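You operate a simulated robot arm through the tools that you are given. There is no shell and no other tool.

Carry out the task below with a simulated robot arm. There is one attempt and no reset: what you move stays moved.

JOB
Set the controls near the cable bench. At the end: the mode switch of the black box is set to set; the lever of the fixture is set to clamp; the orange clip is set to shut; the pale clip is set to shut; whatever was shut is shut again. Leave all else as you found it, and nothing knocked over. The orange clip goes anticlockwise seen from above, to its stop. The pale clip goes clockwise seen from above, to its stop. The lever of the fixture goes anticlockwise seen from above, to its stop.

It is judged by the outcome, as a careful person would: the job done as asked, and still so three seconds after it is handed in. It fails if anything else is knocked over, pushed out of place, dropped, spilled or broken.

ROBOT AND FRAMES
A 6-joint arm with a two-finger gripper, fixed in place. Base frame: the origin is on the floor under the middle of its stand, x ahead of it, y to its left, z up; the work surface is at about z = 78. Units: cm, degrees, N and s.
It reaches about 157.2 cm from its shoulder. Its first joint turns from -166.0 to 166.0 degrees. Payload 2.45 kg.
The TCP is the grasp point between the finger pads, 2 cm short of the fingertips. In the tool frame z runs along the fingers and y along their closing line. The gripper opens to 14 cm; its body begins 16.8 cm behind the TCP.
Orientation is that of the tool frame in the base frame, as a unit quaternion [x, y, z, w]. With the fingers straight down and closing along the base's y, the tool's x points along the base's -x, its y along +y and its z along -z.

CONTROLS
- The arm moves only by the tool nudge_tool. Its argument "steps" is a list of rows, each a list of 7 numbers: the shift along the tool's x, y, z in cm, then the turn, a rotation vector about the tool's x, y, z in degrees, then the gripper command, from -1 (shut) to 1 (fully open), values between in proportion. In form: [[tx, ty, tz, rx, ry, rz, fingers], ...]. A call has 1 to 20 rows; each row shifts and turns the commanded pose from where the row before left it, along the tool's axes as they then stand. Rows are played at 5 a second. More than 5 cm and 8.6 degrees between two rows, or a gripper value outside its range, and nothing of the call is played. Where a pose cannot be reached the arm comes as near as it can. A force on the tool above 40 N (or 10 N above the force at the start of the call, whichever is more), or a blocked arm, ends the call early, and 0.2 s more pass. The fingers move at their own pace (about 4.5 cm/s each) and stop on an object; they squeeze with about 43 N. The grip force told is the motor's: it shows also when the fingers shut on nothing. Time passes only in rows, and 0.2 s behind the last, so rows that do not move let the fingers close. It gives the time, the measured TCP pose, the force on the tool (base axes), the opening and the grip force at its end, in the units of the frame above (readings bear some noise), with the torque about the TCP (base axes, N m) and any sound that the robot's microphone picked up.
- Cameras (640 x 400 px; columns grow to the right, rows downward): "scene" is fixed at [22.1, -65.03, 151.46]; the picture's right is [-0.83, 0.56, 0.00], its down [0.54, 0.80, -0.24] and it looks along [-0.14, -0.20, -0.97] (base axes); focal length 214 px, centre (320, 200). "wrist" rides on the gripper at [7.8, 1.1, -20.9] in the tool frame; the picture's right is [-0.14, 0.99, 0.00], its down [-0.92, -0.13, -0.37] and it looks along [-0.37, -0.05, 0.93] (tool axes); focal length 280 px, centre (320, 200). There is no depth. A picture from a camera that has moved, and an enlarged one, comes with that camera's place and axes in the base frame and with its lens.
- capture(camera): a new picture of that camera. It takes no simulated time.
- inspect(camera, box): a new picture of the part [left, top, right, bottom] of that camera's present view, enlarged. It takes no simulated time.
- close_job(): hands the job in; it is judged then, once.

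Nothing tells you positions but the pictures and the camera data. Unless the task says otherwise, let go and move clear before handing in.

The tools are called as a command line: name --pt "numbers of a row" for each row, then --argument value for the rest, lists and objects as JSON in quotes. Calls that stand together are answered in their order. nudge_tool: Moves the arm, as the interface text tells. Its arguments: {"type":"object","properties":{"steps":{"type":"array"}},"required":["steps"]} The other tools are called the same way: capture (camera) takes a picture; inspect (camera, box) takes an enlarged picture of a part of a camera's view; close_job () hands the job in.

At the start:

```text
t: 0.0
eef_pos: [0.71, -81.79, 118.37]
tool_rot: [0.0, 1.0, 0.0, 0.001]
wrist_force: [0.4, 0.2, -0.1]
wrist_torque: [-0.02, 0.01, 0.02]
finger_gap: 14.0
grip_force: 0.0
```

scene: 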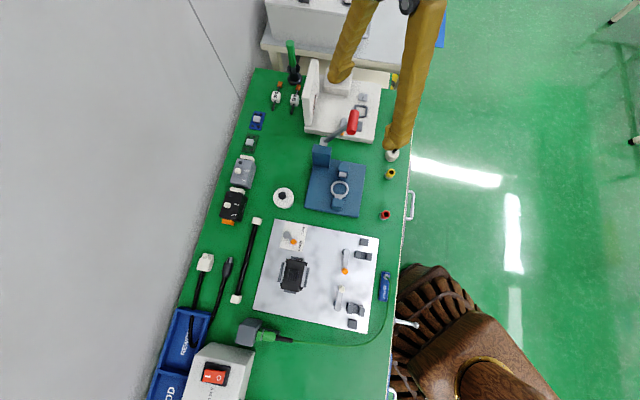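
wrist: 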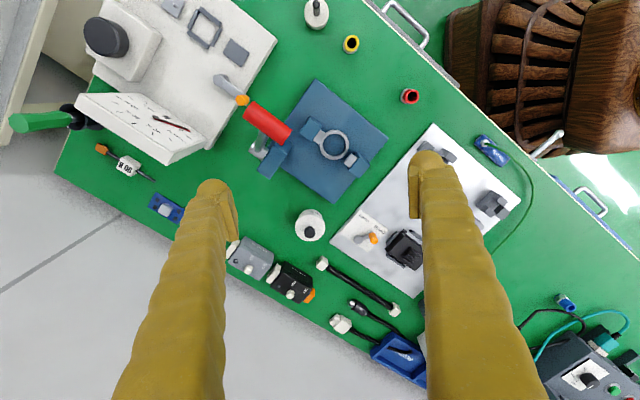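

I see a green cable bench with a white fixture board, a blue fixture with a red-handled lever, and a row of small boxes along the edge. I'll look closer at each before moving.

inspect --camera "scene" --box '[200, 60, 420, 200]'

inspect --camera "scene" --box '[240, 200, 400, 340]'

inspect --camera "scene" --box '[200, 140, 300, 240]'

inspect --camera "wrist" --box '[200, 60, 420, 320]'

inspect --camera "wrist" --box '[320, 120, 540, 300]'

```text
2.86 times, centred on (310, 130) of scene
camera zoom: at [22.1, -65.03, 151.46], right [-0.83, 0.56, 0.0], down [0.54, 0.8, -0.24], along [-0.14, -0.2, -0.97], focal length 613 px, centre (349, 400)
```

zoom: 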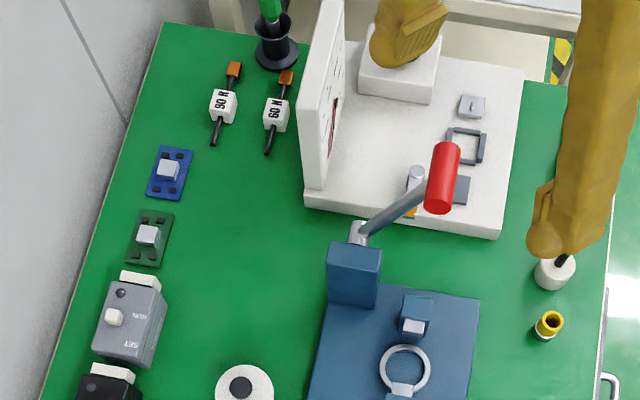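

```text
2.86 times, centred on (320, 270) of scene
camera zoom: at [22.1, -65.03, 151.46], right [-0.83, 0.56, 0.0], down [0.54, 0.8, -0.24], along [-0.14, -0.2, -0.97], focal length 613 px, centre (320, 0)
```

zoom: 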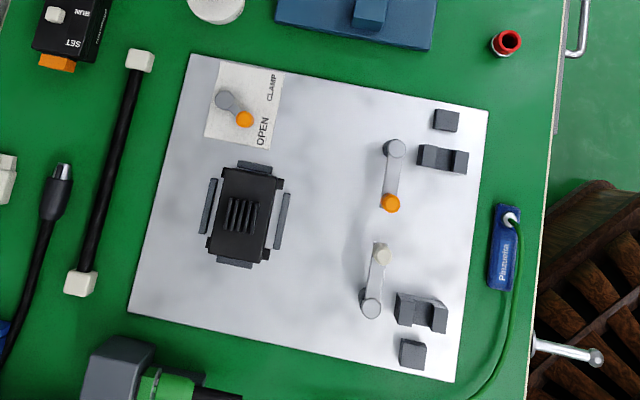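

```text
4.00 times, centred on (250, 190) of scene
camera zoom: at [22.1, -65.03, 151.46], right [-0.83, 0.56, 0.0], down [0.54, 0.8, -0.24], along [-0.14, -0.2, -0.97], focal length 858 px, centre (600, 240)
```

zoom: 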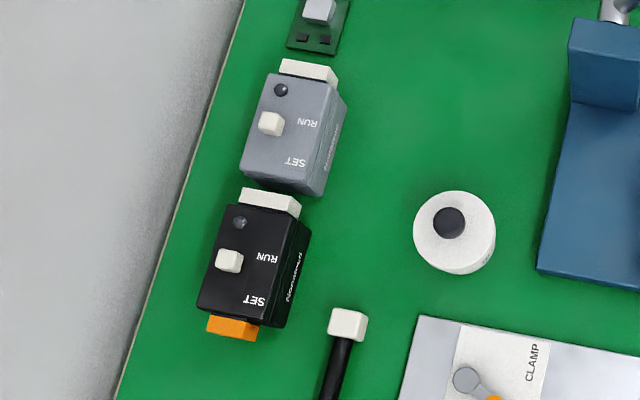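

```text
1.54 times, centred on (310, 190) of wrist
camera zoom: at [-7.0, -80.65, 139.23], right [0.14, 0.99, 0.0], down [0.92, -0.13, 0.37], along [0.37, -0.05, -0.93], focal length 431 px, centre (335, 215)
```

zoom: 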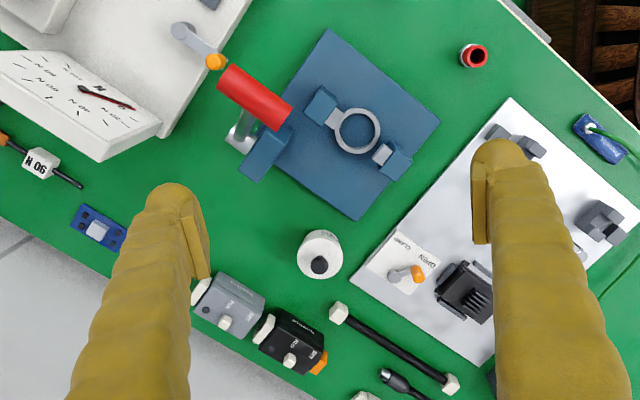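

```text
2.22 times, centred on (430, 210) of wrist
camera zoom: at [-7.0, -80.65, 139.23], right [0.14, 0.99, 0.0], down [0.92, -0.13, 0.37], along [0.37, -0.05, -0.93], focal length 623 px, centre (76, 178)
```

zoom: 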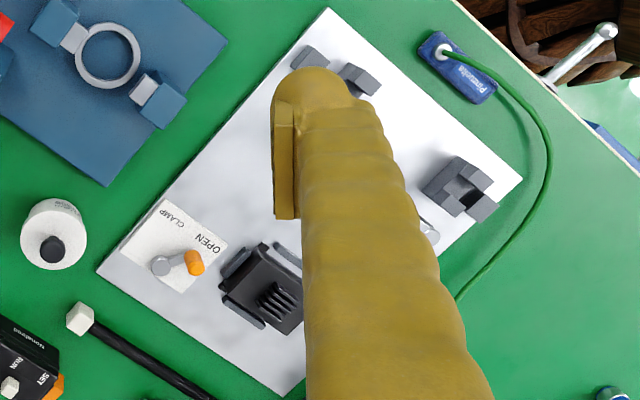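

The white plate carries the OPEN/CLAMP lever (pivot about (27,-76)), the orange clip (pivot about (15,-61)) and the pale clip (pivot about (26,-49)). The black box with RUN/SET sits at the far edge of the bench. I'll shut the fingers and move over the plate at a safe height for a closer look.

nudge_tool --pt "-1.5 3.8 0.8 0 0 0 -1" --pt "-1.5 3.8 0.8 0 0 0 -1" --pt "-1.5 3.8 0.8 0 0 0 -1" --pt "-1.5 3.8 0.8 0 0 0 -1" --pt "-1.5 3.8 0.8 0 0 0 -1" --pt "0 0 0 0 0 0 -1" --pt "0 0 0 0 0 0 -1"

capture --camera "wrist"

capture --camera "scene"

```text
t: 1.6
eef_pos: [8.41, -62.62, 114.4]
tool_rot: [0.0, 1.0, -0.001, -0.001]
wrist_force: [-0.2, 0.3, -0.1]
wrist_torque: [0.0, -0.02, 0.01]
finger_gap: 0.01
grip_force: 2.8
```

```text
taken
camera wrist: at [0.52, -61.64, 135.31], right [0.14, 0.99, 0.0], down [0.92, -0.13, 0.37], along [0.37, -0.05, -0.93], focal length 280 px, centre (320, 200)
```

wrist: 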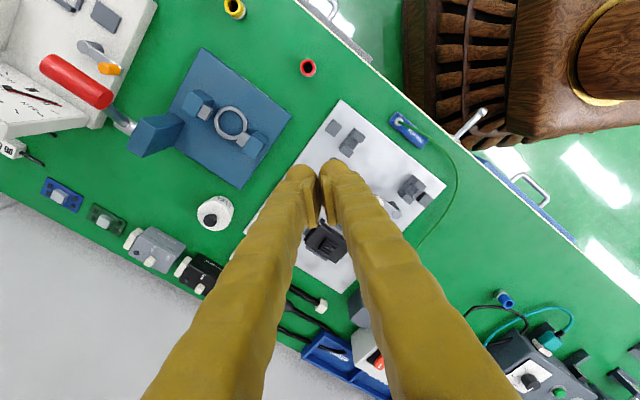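

```text
taken
```

scene: 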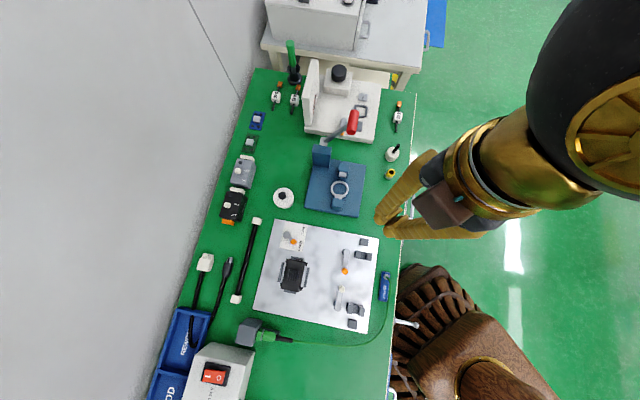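

The fingers hide the plate in the wrist view, so I'll zoom the fixed camera in on each control.

inspect --camera "scene" --box '[330, 235, 378, 265]'

inspect --camera "scene" --box '[325, 270, 373, 300]'

inspect --camera "scene" --box '[270, 220, 318, 250]'

inspect --camera "scene" --box '[215, 185, 263, 215]'

inspect --camera "wrist" --box '[330, 100, 460, 230]'

```text
13.33 times, centred on (354, 250) of scene
camera zoom: at [22.1, -65.03, 151.46], right [-0.83, 0.56, 0.0], down [0.54, 0.8, -0.24], along [-0.14, -0.2, -0.97], focal length 2860 px, centre (-133, -467)
```

zoom: 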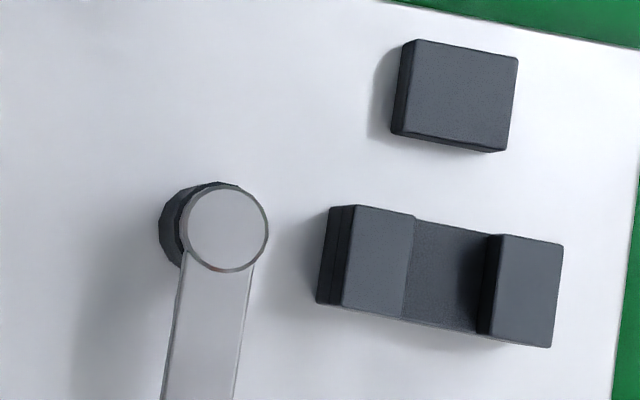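

```text
13.33 times, centred on (349, 285) of scene
camera zoom: at [22.1, -65.03, 151.46], right [-0.83, 0.56, 0.0], down [0.54, 0.8, -0.24], along [-0.14, -0.2, -0.97], focal length 2860 px, centre (-67, -933)
```

zoom: 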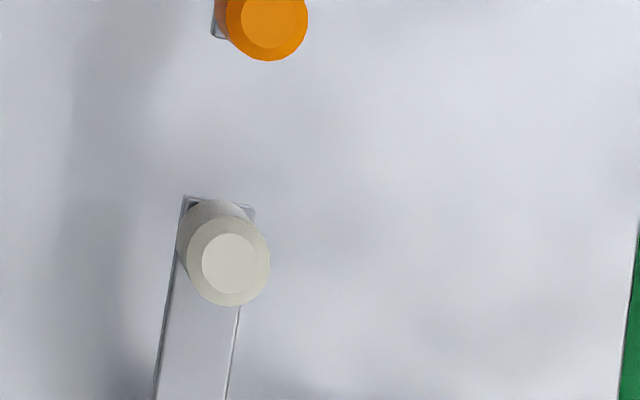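

```text
13.33 times, centred on (294, 235) of scene
camera zoom: at [22.1, -65.03, 151.46], right [-0.83, 0.56, 0.0], down [0.54, 0.8, -0.24], along [-0.14, -0.2, -0.97], focal length 2860 px, centre (667, -267)
```

zoom: 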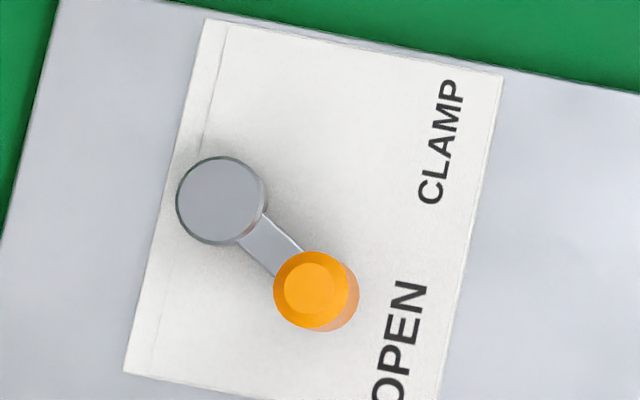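

```text
13.33 times, centred on (239, 200) of scene
camera zoom: at [22.1, -65.03, 151.46], right [-0.83, 0.56, 0.0], down [0.54, 0.8, -0.24], along [-0.14, -0.2, -0.97], focal length 2860 px, centre (1400, 200)
```

zoom: 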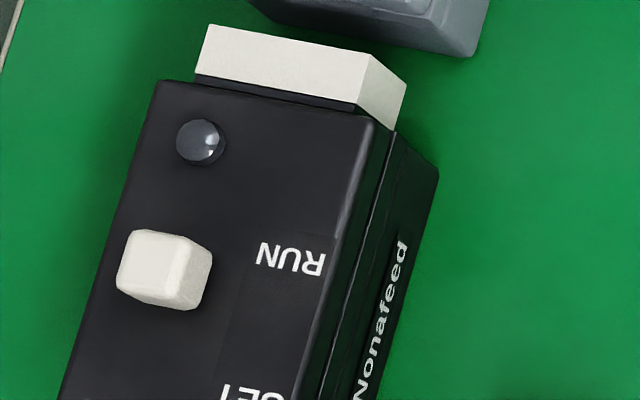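

```text
3.08 times, centred on (395, 165) of wrist
camera zoom: at [0.52, -61.64, 135.31], right [0.14, 0.99, 0.0], down [0.92, -0.13, 0.37], along [0.37, -0.05, -0.93], focal length 863 px, centre (89, 308)
```

zoom: 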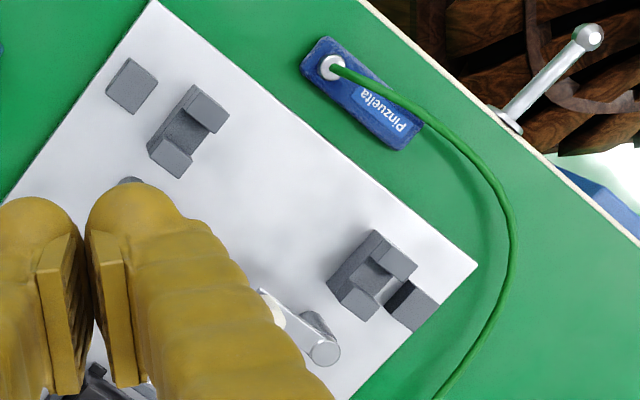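

The knobs stand up from the lever ends. I'll move the tool beyond the plate so the wrist camera can see the controls unobstructed.

nudge_tool --pt "-4.3 0 1.0 0 0 0 -1" --pt "-4.3 0 1.0 0 0 0 -1" --pt "-4.3 0 1.0 0 0 0 -1" --pt "-4.3 0 1.0 0 0 0 -1" --pt "-4.3 0 1.0 0 0 0 -1" --pt "-4.3 0 1.0 0 0 0 -1" --pt "0 0 0 0 0 0 -1"

capture --camera "wrist"

inspect --camera "wrist" --box '[200, 0, 440, 150]'

```text
t: 3.2
eef_pos: [33.99, -62.64, 108.43]
tool_rot: [0.0, 1.0, 0.0, 0.0]
wrist_force: [0.0, 0.3, -0.1]
wrist_torque: [-0.04, -0.04, 0.02]
finger_gap: 0.03
grip_force: 29.4
```

```text
taken
camera wrist: at [26.26, -61.57, 129.31], right [0.14, 0.99, 0.0], down [0.92, -0.13, 0.37], along [0.37, -0.05, -0.93], focal length 280 px, centre (320, 200)
```

wrist: 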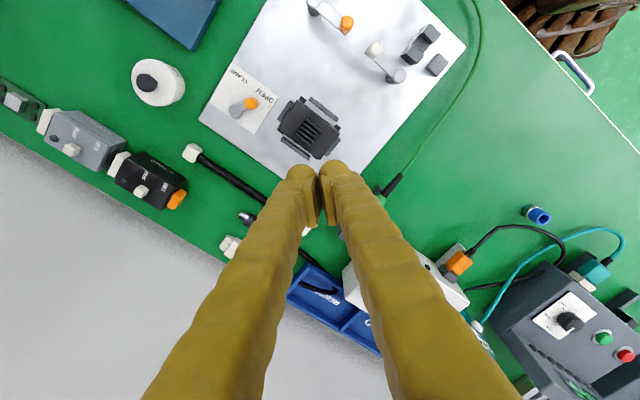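

```text
2.67 times, centred on (320, 75) of wrist
camera zoom: at [26.26, -61.57, 129.31], right [0.14, 0.99, 0.0], down [0.92, -0.13, 0.37], along [0.37, -0.05, -0.93], focal length 748 px, centre (320, 533)
```

zoom: 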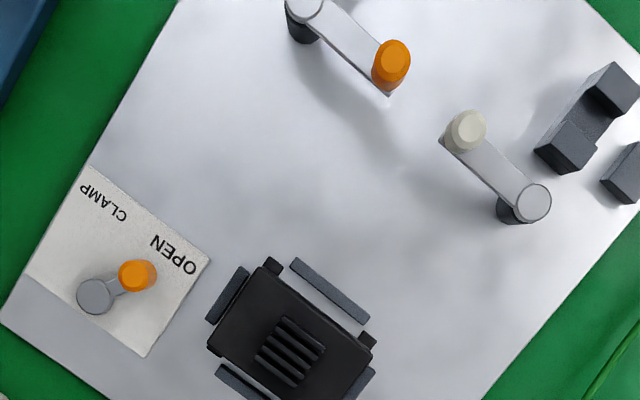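

I now have good estimates: orange knob (18.5,-56.7), pale knob (22.2,-53.0), both about z 84.5; lever knob (27.0,-72.8), about z 81.5; black box nub about (38.5,-94.9,83). Before touching anything I'll check heights and finger shape.

inspect --camera "wrist" --box '[260, 130, 400, 220]'

inspect --camera "wrist" --box '[90, 120, 210, 220]'

inspect --camera "wrist" --box '[360, 10, 460, 90]'

inspect --camera "wrist" --box '[200, 70, 300, 150]'

capture --camera "scene"

```text
4.44 times, centred on (330, 175) of wrist
camera zoom: at [26.26, -61.57, 129.31], right [0.14, 0.99, 0.0], down [0.92, -0.13, 0.37], along [0.37, -0.05, -0.93], focal length 1246 px, centre (276, 311)
```

zoom: 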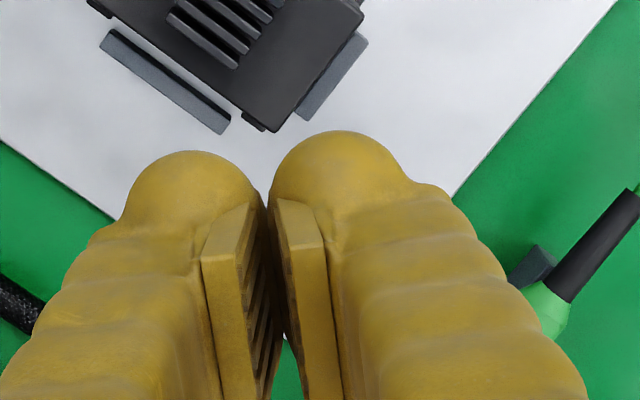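

```text
4.00 times, centred on (150, 170) of wrist
camera zoom: at [26.26, -61.57, 129.31], right [0.14, 0.99, 0.0], down [0.92, -0.13, 0.37], along [0.37, -0.05, -0.93], focal length 1122 px, centre (1000, 320)
```

zoom: 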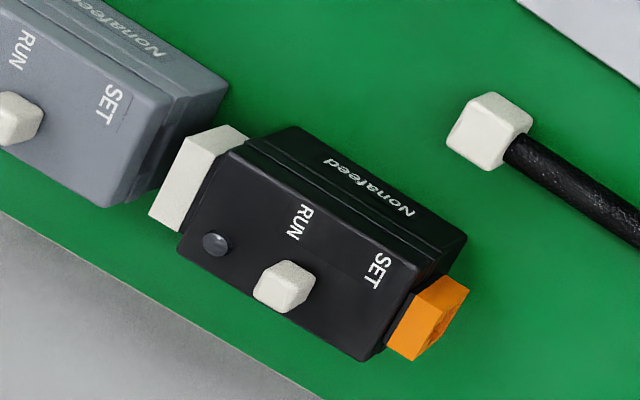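

```text
5.00 times, centred on (410, 50) of wrist
camera zoom: at [26.26, -61.57, 129.31], right [0.14, 0.99, 0.0], down [0.92, -0.13, 0.37], along [0.37, -0.05, -0.93], focal length 1402 px, centre (-130, 950)
```

zoom: 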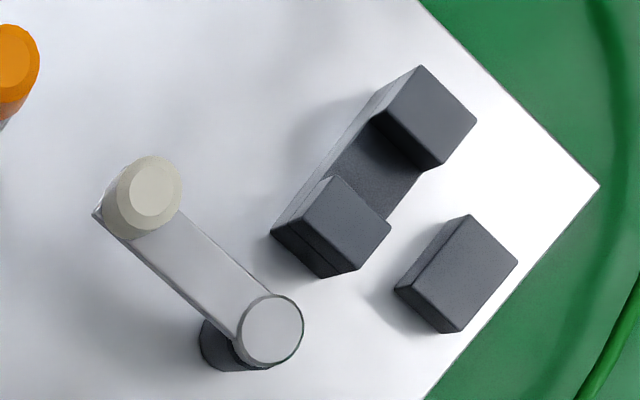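

```text
5.00 times, centred on (250, 110) of wrist
camera zoom: at [26.26, -61.57, 129.31], right [0.14, 0.99, 0.0], down [0.92, -0.13, 0.37], along [0.37, -0.05, -0.93], focal length 1402 px, centre (670, 650)
```

zoom: 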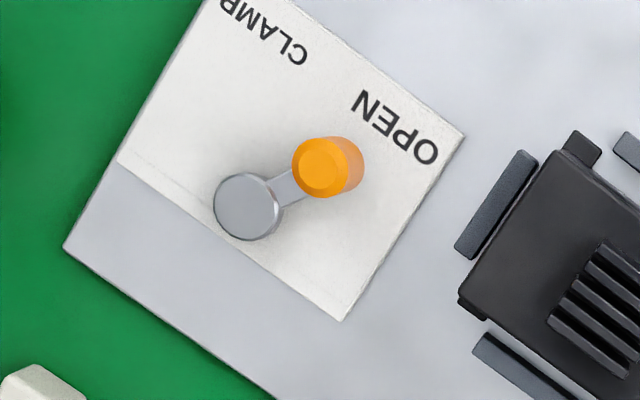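

```text
taken
```

scene: 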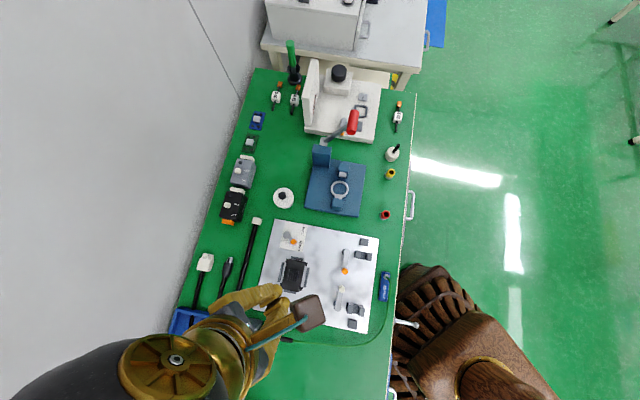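

The fingers are about 2.7 cm thick, the plate top is near z 79 and the clip knobs run from about z 82 to 85. I'll cage each knob loosely between the fingers and sweep it along its arc. The pale clip comes first: move above its knob, open to a 3.5 cm gap and turn the closing line tangent to the arc.

nudge_tool --pt "2.935 2.41 2.1 0 0 0 -0.5" --pt "2.935 2.41 2.1 0 0 0 -0.5" --pt "2.935 2.41 2.1 0 0 0 -0.5" --pt "2.935 2.41 2.1 0 0 0 -0.5" --pt "0 0 0 0 0 -8.2 -0.5" --pt "0 0 0 0 0 -8.2 -0.5" --pt "0 0 0 0 0 -8.2 -0.5" --pt "0 0 0 0 0 -8.2 -0.5" --pt "0 0 0 0 0 -8.2 -0.5" --pt "0 0 0 0 0 0 -0.5"

capture --camera "wrist"

inspect --camera "scene" --box '[300, 200, 420, 320]'

```text
t: 5.4
eef_pos: [22.27, -53.08, 99.96]
tool_rot: [-0.352, 0.936, 0.0, 0.0]
wrist_force: [-1.0, -0.9, -0.1]
wrist_torque: [0.0, -0.04, 0.02]
finger_gap: 3.5
grip_force: 0.1
```

```text
taken
camera wrist: at [15.76, -57.41, 120.84], right [-0.55, 0.84, 0.0], down [0.78, 0.51, 0.37], along [0.31, 0.2, -0.93], focal length 280 px, centre (320, 200)
```

wrist: 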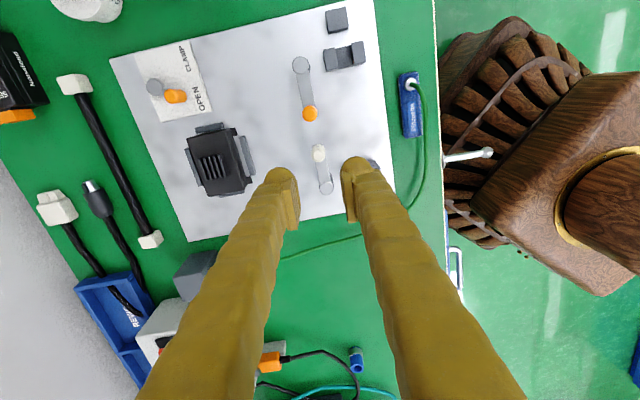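

```text
3.33 times, centred on (360, 260) of scene
camera zoom: at [22.1, -65.03, 151.46], right [-0.83, 0.56, 0.0], down [0.54, 0.8, -0.24], along [-0.14, -0.2, -0.97], focal length 715 px, centre (187, 0)
```

zoom: 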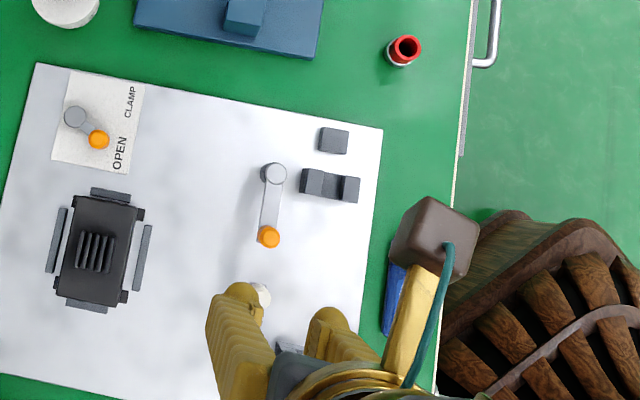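

inspect --camera "wrist" --box '[270, 40, 390, 220]'

inspect --camera "wrist" --box '[280, 130, 360, 200]'

```text
2.22 times, centred on (330, 130) of wrist
camera zoom: at [15.76, -57.41, 120.84], right [-0.55, 0.84, 0.0], down [0.78, 0.51, 0.37], along [0.31, 0.2, -0.93], focal length 623 px, centre (298, 356)
```

zoom: 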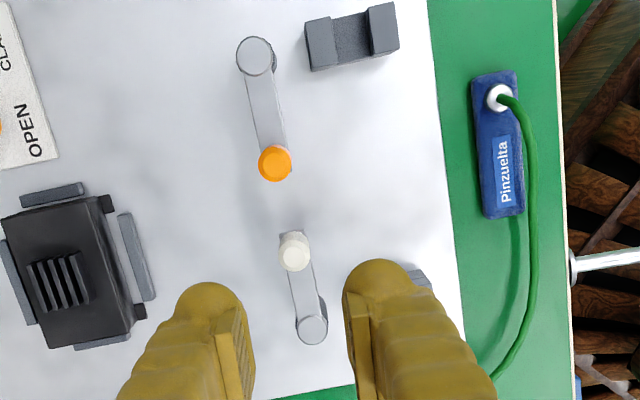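

```text
5.71 times, centred on (320, 165) of wrist
camera zoom: at [15.76, -57.41, 120.84], right [-0.55, 0.84, 0.0], down [0.78, 0.51, 0.37], along [0.31, 0.2, -0.93], focal length 1602 px, centre (320, 400)
```

zoom: 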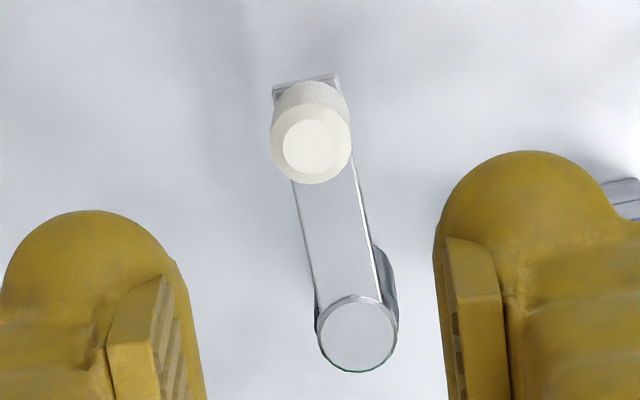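

The pale knob is centred under the gap, at about (22.35,-53.1). I'll go straight down until the fingertips are near z 83, straddling the knob.

nudge_tool --pt "0 0 4 0 0 0 -0.5" --pt "0 0 4 0 0 0 -0.5" --pt "0 0 3 0 0 0 -0.5" --pt "0 0 2 0 0 0 -0.5" --pt "0 0 1 0 0 0 -0.5" --pt "0 0 0.8 0 0 0 -0.5" --pt "0 0 0 0 0 0 -0.5"

capture --camera "wrist"

inspect --camera "wrist" --box '[270, 120, 380, 220]'

```text
t: 7.0
eef_pos: [22.24, -53.11, 85.18]
tool_rot: [-0.35, 0.937, 0.0, 0.0]
wrist_force: [0.2, -0.2, 0.0]
wrist_torque: [-0.02, -0.02, -0.02]
finger_gap: 3.51
grip_force: 0.0
```

```text
taken
camera wrist: at [15.74, -57.43, 106.03], right [-0.55, 0.84, 0.0], down [0.78, 0.51, 0.37], along [0.31, 0.2, -0.93], focal length 280 px, centre (320, 200)
```

wrist: 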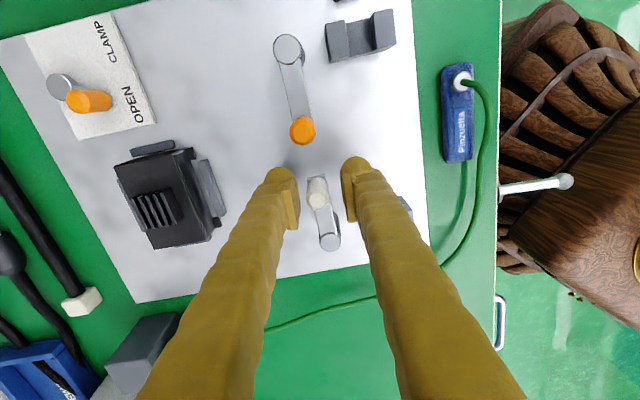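

```text
4.00 times, centred on (325, 170) of wrist
camera zoom: at [15.74, -57.43, 106.03], right [-0.55, 0.84, 0.0], down [0.78, 0.51, 0.37], along [0.31, 0.2, -0.93], focal length 1122 px, centre (300, 320)
```

zoom: 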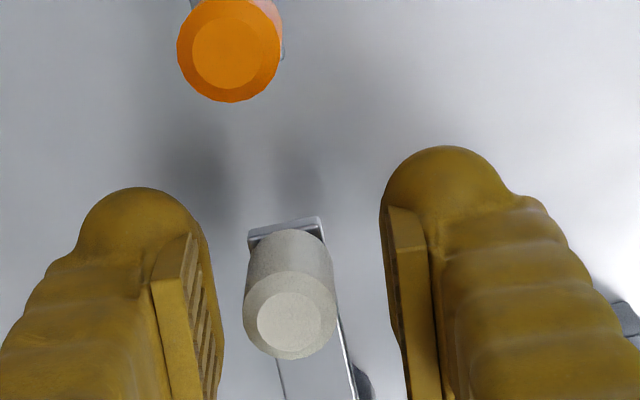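

The pale knob (top about z 86) sits between the pads, with its pivot at about (26.25,-49.5). I'll start sweeping it clockwise along the arc, turning the tool with it and watching the force.

nudge_tool --pt "-0.03 0.56 0 0 0 6 -0.5" --pt "-0.03 0.56 0 0 0 6 -0.5" --pt "-0.03 0.56 0 0 0 6 -0.5" --pt "-0.03 0.56 0 0 0 6 -0.5"

inspect --camera "wrist" --box '[230, 80, 420, 240]'

```text
t: 8.0
eef_pos: [21.24, -51.14, 85.2]
tool_rot: [-0.146, 0.989, 0.0, 0.0]
wrist_force: [-0.3, 0.7, -0.3]
wrist_torque: [0.0, 0.01, -0.01]
finger_gap: 3.54
grip_force: 0.6
```

```text
2.50 times, centred on (325, 160) of wrist
camera zoom: at [13.51, -52.4, 106.03], right [-0.16, 0.99, 0.0], down [0.92, 0.15, 0.37], along [0.36, 0.06, -0.93], focal length 701 px, centre (308, 300)
```

zoom: 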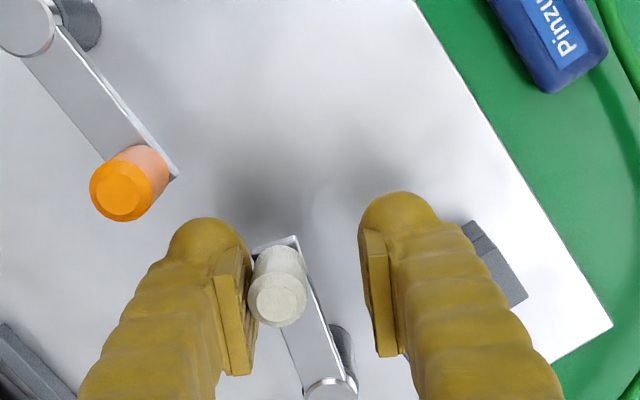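

The trailing finger has met the knob and the clip is turning with very little force. I'll carry on along the arc.

nudge_tool --pt "-0.03 0.56 0 0 0 6 -0.5" --pt "-0.03 0.56 0 0 0 6 -0.5" --pt "-0.03 0.56 0 0 0 6 -0.5" --pt "-0.03 0.56 0 0 0 6 -0.5" --pt "-0.03 0.56 0 0 0 6 -0.5" --pt "-0.03 0.56 0 0 0 6 -0.5"

inspect --camera "wrist" --box '[230, 80, 420, 240]'

inspect --camera "scene" --box '[300, 220, 420, 340]'

```text
t: 9.4
eef_pos: [21.27, -47.91, 85.12]
tool_rot: [0.166, 0.986, 0.0, -0.001]
wrist_force: [-0.1, -1.0, -0.5]
wrist_torque: [-0.04, 0.01, 0.03]
finger_gap: 3.53
grip_force: 0.2
```

```text
2.50 times, centred on (325, 160) of wrist
camera zoom: at [14.31, -44.25, 106.02], right [0.45, 0.89, 0.0], down [0.83, -0.42, 0.37], along [0.33, -0.17, -0.93], focal length 701 px, centre (308, 300)
```

zoom: 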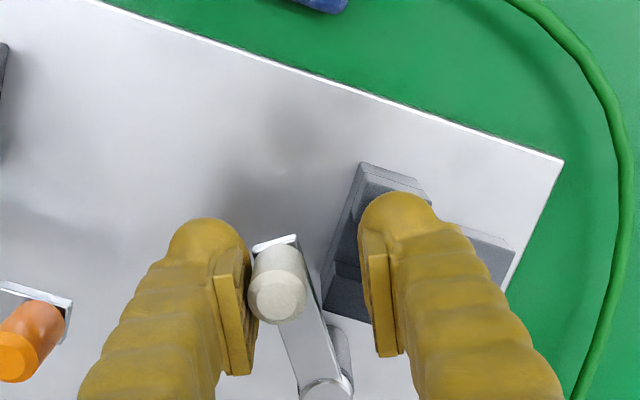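

```text
3.33 times, centred on (360, 280) of scene
camera zoom: at [22.1, -65.03, 151.46], right [-0.83, 0.56, 0.0], down [0.54, 0.8, -0.24], along [-0.14, -0.2, -0.97], focal length 715 px, centre (187, -67)
```

zoom: 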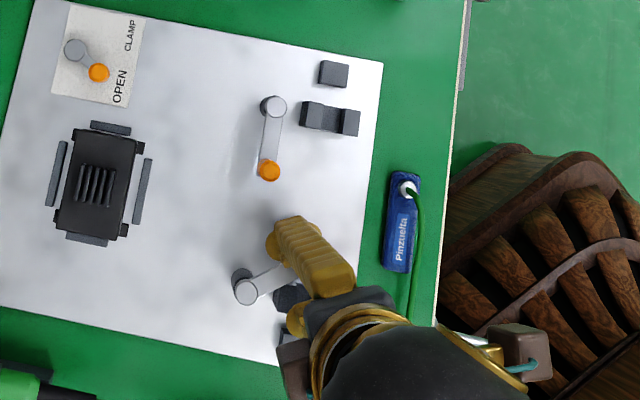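

Still moving freely with the leading finger clear above the saddle. I'll continue in smaller batches to find the stop.

nudge_tool --pt "-0.03 0.56 0 0 0 6 -0.5" --pt "-0.03 0.56 0 0 0 6 -0.5" --pt "-0.03 0.56 0 0 0 6 -0.5" --pt "-0.01 0.37 0 0 0 4 -0.5"

inspect --camera "wrist" --box '[230, 80, 420, 240]'

inspect --camera "scene" --box '[300, 220, 420, 340]'

```text
t: 10.4
eef_pos: [22.3, -46.06, 85.16]
tool_rot: [0.351, 0.936, 0.0, 0.0]
wrist_force: [-1.5, -0.9, 0.8]
wrist_torque: [-0.01, 0.02, 0.03]
finger_gap: 3.56
grip_force: 0.4
```

```text
2.50 times, centred on (325, 160) of wrist
camera zoom: at [17.21, -40.09, 106.02], right [0.75, 0.66, 0.0], down [0.61, -0.7, 0.37], along [0.24, -0.28, -0.93], focal length 701 px, centre (308, 300)
```

zoom: 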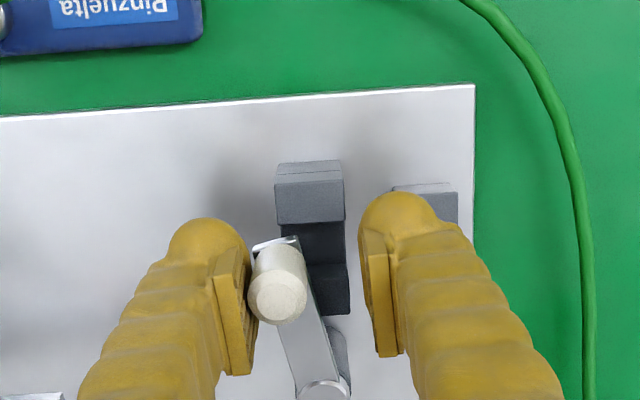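

```text
3.33 times, centred on (360, 280) of scene
camera zoom: at [22.1, -65.03, 151.46], right [-0.83, 0.56, 0.0], down [0.54, 0.8, -0.24], along [-0.14, -0.2, -0.97], focal length 715 px, centre (187, -67)
```

zoom: 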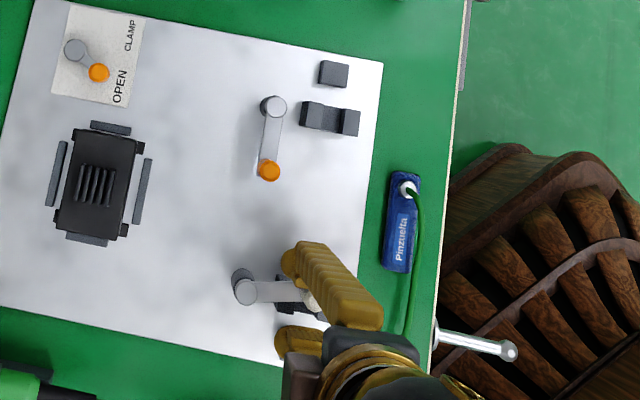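

nudge_tool --pt "-0.01 0.37 0 0 0 4 -0.5" --pt "-0.01 0.37 0 0 0 4 -0.5" --pt "-0.01 0.28 0 0 0 3 -0.5"

inspect --camera "wrist" --box '[230, 80, 420, 240]'

```text
t: 11.2
eef_pos: [23.06, -45.28, 85.24]
tool_rot: [0.439, 0.899, 0.0, 0.0]
wrist_force: [-1.5, -0.1, -0.8]
wrist_torque: [-0.02, 0.02, -0.05]
finger_gap: 3.56
grip_force: 0.1
```

```text
2.50 times, centred on (325, 160) of wrist
camera zoom: at [19.14, -38.52, 106.04], right [0.87, 0.5, 0.0], down [0.47, -0.8, 0.37], along [0.18, -0.32, -0.93], focal length 701 px, centre (308, 300)
```

zoom: 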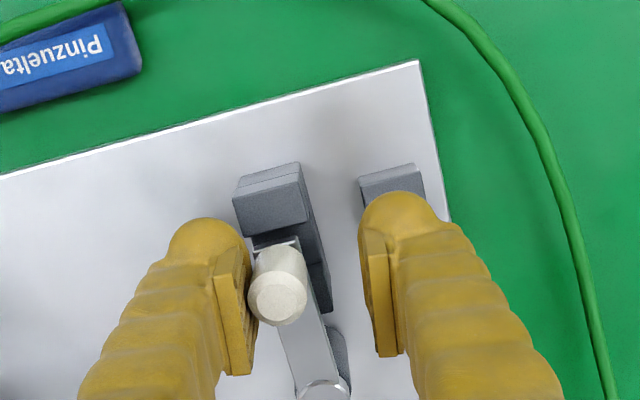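

nudge_tool --pt "-0.01 0.28 0 0 0 3 -0.5" --pt "-0.01 0.28 0 0 0 3 -0.5" --pt "0 0 0 0 0 0 -0.5"

inspect --camera "wrist" --box '[230, 80, 420, 240]'

```text
t: 12.0
eef_pos: [23.67, -45.05, 85.16]
tool_rot: [0.486, 0.874, 0.0, 0.0]
wrist_force: [-8.5, -11.7, 2.0]
wrist_torque: [-0.1, 0.05, 0.18]
finger_gap: 4.38
grip_force: 6.3
```

```text
2.50 times, centred on (325, 160) of wrist
camera zoom: at [20.35, -37.86, 106.04], right [0.91, 0.41, 0.0], down [0.38, -0.85, 0.37], along [0.15, -0.34, -0.93], focal length 701 px, centre (308, 300)
```

zoom: 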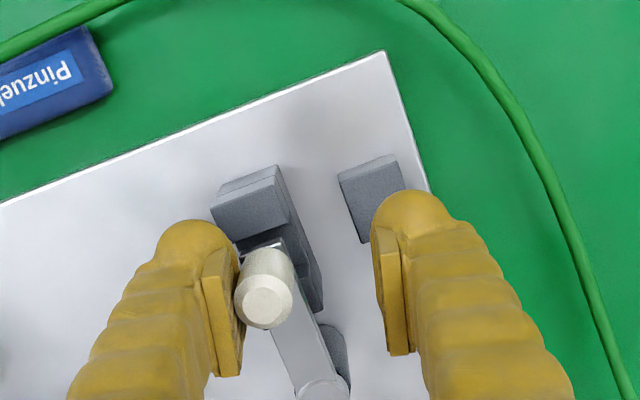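

Force rose to about 14 N and the finger gave way, so the pale clip is at its stop. I'll back off to the middle of the gap, lift clear and check that it stays shut.

nudge_tool --pt "0 -0.4 0 0 0 0 -0.5" --pt "0 -0.35 0 0 0 0 -0.5" --pt "0 0 0 0 0 0 -0.5" --pt "0 0 -2 0 0 0 -0.5" --pt "0 0 -4 0 0 0 -0.5" --pt "0 0 -4 0 0 0 -0.5" --pt "0 0 -4 0 0 0 -0.5" --pt "0 0 0 0 0 0 -0.5"

inspect --camera "wrist" --box '[230, 80, 420, 240]'

capture --camera "wrist"

inspect --camera "scene" --box '[240, 200, 420, 340]'

```text
t: 13.8
eef_pos: [22.94, -45.4, 99.23]
tool_rot: [0.485, 0.874, 0.0, 0.0]
wrist_force: [-0.1, 0.1, 0.5]
wrist_torque: [0.01, -0.01, -0.02]
finger_gap: 3.5
grip_force: 0.1
```

```text
2.50 times, centred on (325, 160) of wrist
camera zoom: at [19.74, -38.18, 120.01], right [0.91, 0.41, 0.0], down [0.38, -0.85, 0.37], along [0.15, -0.34, -0.93], focal length 701 px, centre (308, 300)
```

zoom: 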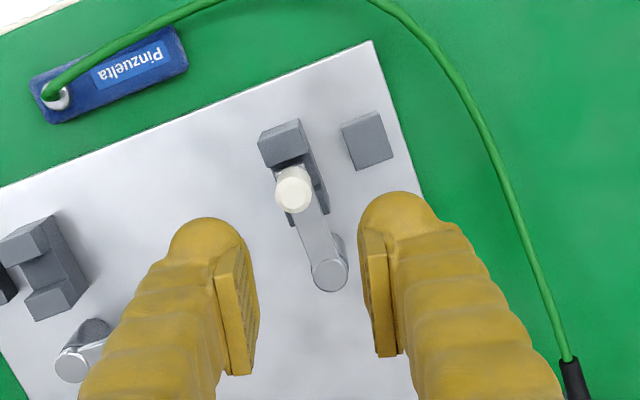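

```text
taken
camera wrist: at [19.74, -38.18, 120.01], right [0.91, 0.41, 0.0], down [0.38, -0.85, 0.37], along [0.15, -0.34, -0.93], focal length 280 px, centre (320, 200)
```

wrist: 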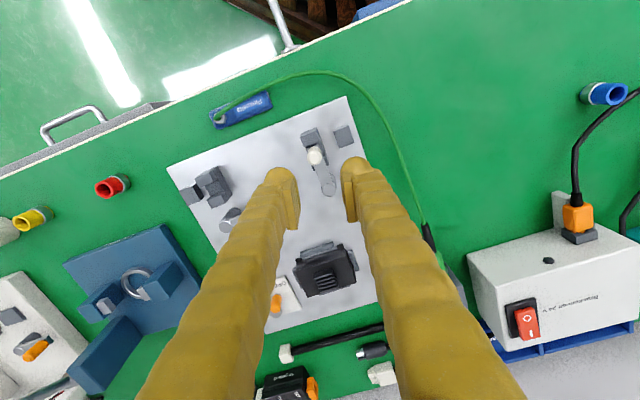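

```text
2.86 times, centred on (330, 270) of scene
camera zoom: at [22.1, -65.03, 151.46], right [-0.83, 0.56, 0.0], down [0.54, 0.8, -0.24], along [-0.14, -0.2, -0.97], focal length 613 px, centre (291, 0)
```

zoom: 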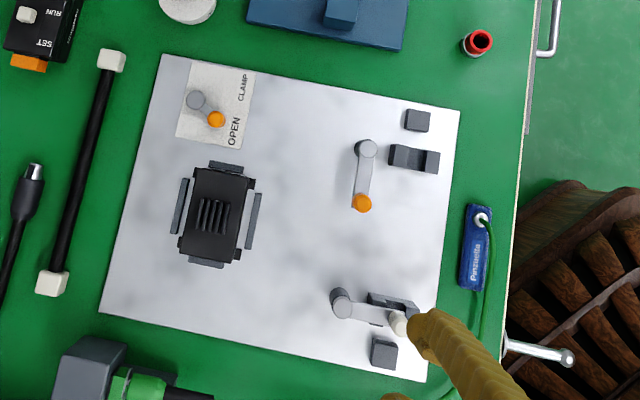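

The pale clip is shut over its saddle and the plate has not moved. Next is the orange clip (pivot about (15.0,-60.8), knob about (18.7,-56.95)). I'll move above its knob and turn the closing line tangent to its arc.

nudge_tool --pt "-2.527 -3.23 0 0 0 0 -0.5" --pt "-2.527 -3.23 0 0 0 0 -0.5" --pt "-2.527 -3.23 0 0 0 0 -0.5" --pt "0 0 0 0 0 8.42 -0.5" --pt "0 0 0 0 0 8.42 -0.5" --pt "0 0 0 0 0 8.42 -0.5" --pt "0 0 0 0 0 8.42 -0.5" --pt "0 0 0 0 0 8.42 -0.5" --pt "0 0 0 0 0 8.42 -0.5" --pt "0 0 0 0 0 8.42 -0.5" --pt "0 0 0 0 0 8.42 -0.5" --pt "0 0 0 0 0 8.42 -0.5" --pt "0 0 0 0 0 0 -0.5"

capture --camera "wrist"

inspect --camera "wrist" --box '[280, 130, 360, 200]'

```text
t: 16.6
eef_pos: [18.76, -56.94, 99.11]
tool_rot: [0.92, 0.392, -0.001, 0.0]
wrist_force: [-0.2, -0.4, 0.1]
wrist_torque: [-0.03, -0.01, 0.04]
finger_gap: 3.5
grip_force: 0.0
```

```text
taken
camera wrist: at [24.93, -52.16, 120.03], right [0.62, -0.79, 0.0], down [-0.73, -0.57, 0.37], along [-0.29, -0.23, -0.93], focal length 280 px, centre (320, 200)
```

wrist: 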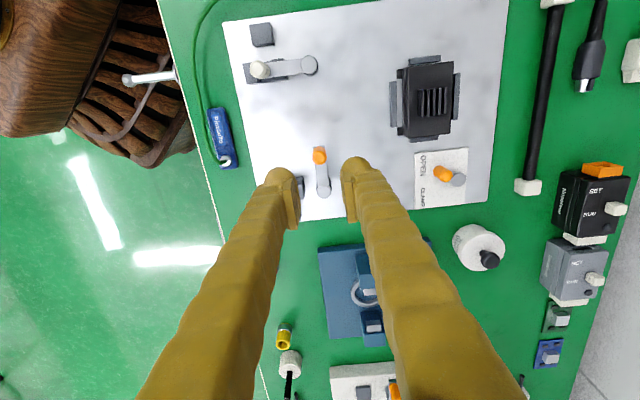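

```text
5.71 times, centred on (320, 165) of wrist
camera zoom: at [24.93, -52.16, 120.03], right [0.62, -0.79, 0.0], down [-0.73, -0.57, 0.37], along [-0.29, -0.23, -0.93], focal length 1602 px, centre (320, 400)
```

zoom: 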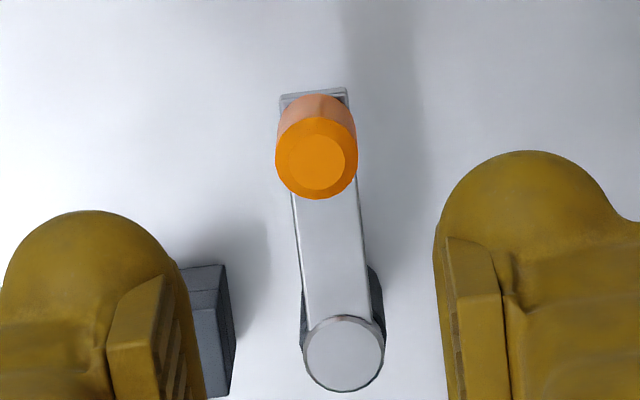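

The orange knob is centred between the pads, the same as before. I'll go down to the same height.

nudge_tool --pt "0 0 4 0 0 0 -0.5" --pt "0 0 4 0 0 0 -0.5" --pt "0 0 3 0 0 0 -0.5" --pt "0 0 2 0 0 0 -0.5" --pt "0 0 0.95 0 0 0 -0.5" --pt "0 0 0 0 0 0 -0.5"

inspect --camera "wrist" --box '[230, 80, 420, 240]'

```text
t: 18.0
eef_pos: [18.72, -56.9, 85.33]
tool_rot: [0.919, 0.393, 0.0, 0.0]
wrist_force: [-1.4, 0.5, -0.3]
wrist_torque: [-0.02, 0.01, 0.0]
finger_gap: 3.51
grip_force: 0.0
```

```text
2.50 times, centred on (325, 160) of wrist
camera zoom: at [24.97, -52.1, 106.1], right [0.62, -0.78, 0.0], down [-0.73, -0.58, 0.37], along [-0.29, -0.23, -0.93], focal length 701 px, centre (308, 300)
```

zoom: 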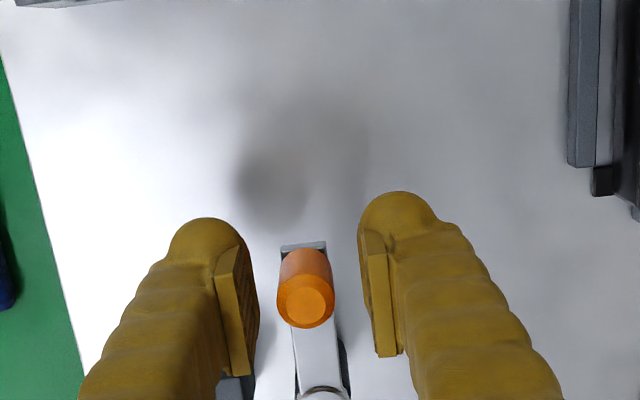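

The knob is caged. I'll sweep anticlockwise, with the tool turning along.

nudge_tool --pt "-0.03 -0.56 0 0 0 -6 -0.5" --pt "-0.03 -0.56 0 0 0 -6 -0.5" --pt "-0.03 -0.56 0 0 0 -6 -0.5" --pt "-0.03 -0.56 0 0 0 -6 -0.5" --pt "-0.03 -0.56 0 0 0 -6 -0.5" --pt "-0.03 -0.56 0 0 0 -6 -0.5"

inspect --camera "wrist" --box '[230, 80, 420, 240]'

```text
t: 19.4
eef_pos: [15.71, -55.61, 85.25]
tool_rot: [0.753, 0.658, 0.001, 0.001]
wrist_force: [0.7, 0.0, 0.1]
wrist_torque: [-0.03, 0.01, 0.01]
finger_gap: 3.55
grip_force: 0.5
```

```text
2.50 times, centred on (325, 160) of wrist
camera zoom: at [17.86, -47.99, 106.06], right [0.96, -0.27, 0.0], down [-0.25, -0.9, 0.37], along [-0.1, -0.36, -0.93], focal length 701 px, centre (308, 300)
```

zoom: 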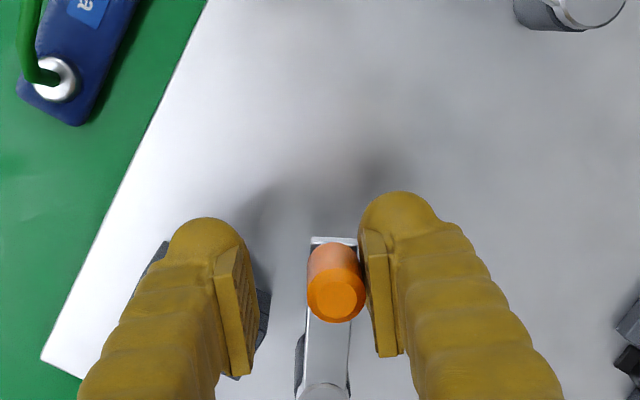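

The orange clip is turning freely. I'll continue towards its saddle.

nudge_tool --pt "-0.03 -0.56 0 0 0 -6 -0.5" --pt "-0.03 -0.56 0 0 0 -6 -0.5" --pt "-0.03 -0.56 0 0 0 -6 -0.5" --pt "-0.03 -0.56 0 0 0 -6 -0.5" --pt "-0.03 -0.56 0 0 0 -6 -0.5" --pt "-0.03 -0.56 0 0 0 -6 -0.5" --pt "-0.03 -0.56 0 0 0 -6 -0.5"

inspect --camera "wrist" --box '[230, 80, 420, 240]'

```text
t: 21.0
eef_pos: [11.96, -56.38, 85.21]
tool_rot: [0.468, 0.884, 0.0, 0.0]
wrist_force: [0.9, 0.3, -0.2]
wrist_torque: [-0.03, 0.01, 0.0]
finger_gap: 3.59
grip_force: 0.5
```

```text
2.50 times, centred on (325, 160) of wrist
camera zoom: at [8.51, -49.4, 106.07], right [0.9, 0.44, 0.0], down [0.41, -0.83, 0.37], along [0.16, -0.33, -0.93], focal length 701 px, centre (308, 300)
```

zoom: 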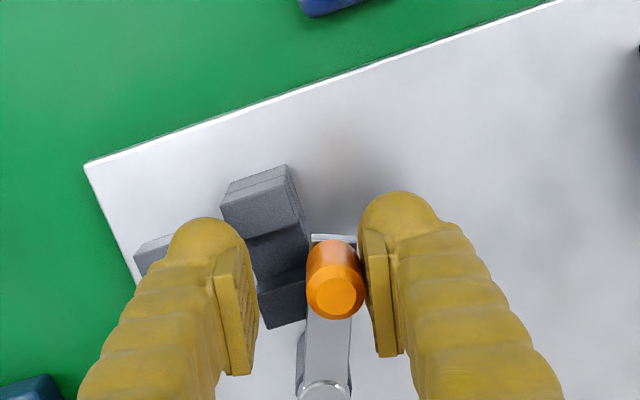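

nudge_tool --pt "-0.01 -0.37 0 0 0 -4 -0.5" --pt "-0.01 -0.37 0 0 0 -4 -0.5" --pt "-0.01 -0.37 0 0 0 -4 -0.5" --pt "0 0 0 0 0 0 -0.5"

inspect --camera "wrist" --box '[230, 80, 420, 240]'

```text
t: 22.0
eef_pos: [11.17, -57.16, 85.35]
tool_rot: [0.373, 0.928, 0.0, 0.0]
wrist_force: [-0.4, 0.5, 0.1]
wrist_torque: [-0.01, -0.01, 0.0]
finger_gap: 3.5
grip_force: 0.0
```

```text
2.50 times, centred on (325, 160) of wrist
camera zoom: at [6.25, -50.98, 106.06], right [0.78, 0.62, 0.0], down [0.58, -0.73, 0.37], along [0.23, -0.29, -0.93], focal length 701 px, centre (308, 300)
```

zoom: 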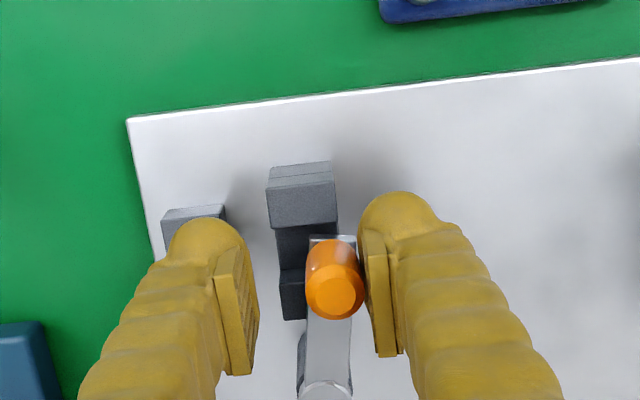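

nudge_tool --pt "-0.01 -0.28 0 0 0 -3 -0.5" --pt "-0.01 -0.28 0 0 0 -3 -0.5" --pt "-0.01 -0.28 0 0 0 -3 -0.5" --pt "0 0 0 0 0 0 -0.5"

inspect --camera "wrist" --box '[230, 80, 420, 240]'

```text
t: 23.0
eef_pos: [10.63, -57.75, 85.2]
tool_rot: [0.299, 0.954, 0.0, 0.001]
wrist_force: [2.6, 2.0, 0.3]
wrist_torque: [0.04, -0.01, -0.01]
finger_gap: 3.66
grip_force: 1.3
```

```text
2.50 times, centred on (325, 160) of wrist
camera zoom: at [4.84, -52.5, 106.08], right [0.68, 0.74, 0.0], down [0.68, -0.63, 0.37], along [0.27, -0.25, -0.93], focal length 701 px, centre (308, 300)
```

zoom: 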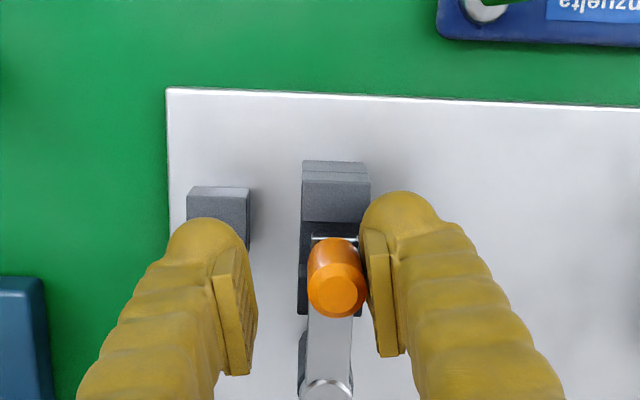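

nudge_tool --pt "-0.01 -0.28 0 0 0 -3 -0.5" --pt "-0.01 -0.2 0 0 0 -2 -0.5" --pt "0 0 0 0 0 0 -0.5"

inspect --camera "wrist" --box '[230, 80, 420, 240]'

```text
t: 23.8
eef_pos: [10.36, -58.14, 85.31]
tool_rot: [0.258, 0.966, 0.0, 0.0]
wrist_force: [12.4, 9.3, -1.6]
wrist_torque: [0.02, -0.04, -0.16]
finger_gap: 4.38
grip_force: 6.2
```

```text
2.50 times, centred on (325, 160) of wrist
camera zoom: at [4.16, -53.4, 106.06], right [0.61, 0.79, 0.0], down [0.74, -0.57, 0.37], along [0.29, -0.23, -0.93], focal length 701 px, centre (308, 300)
```

zoom: 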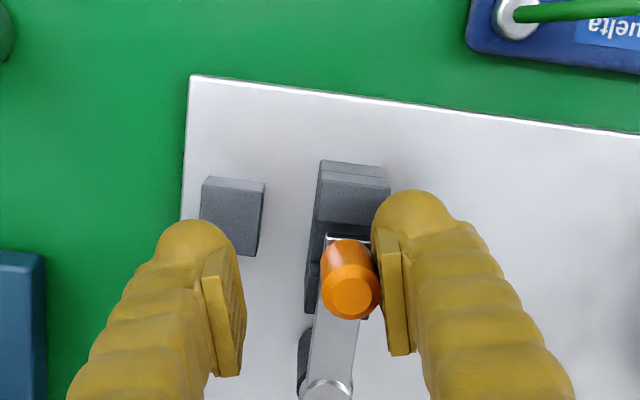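

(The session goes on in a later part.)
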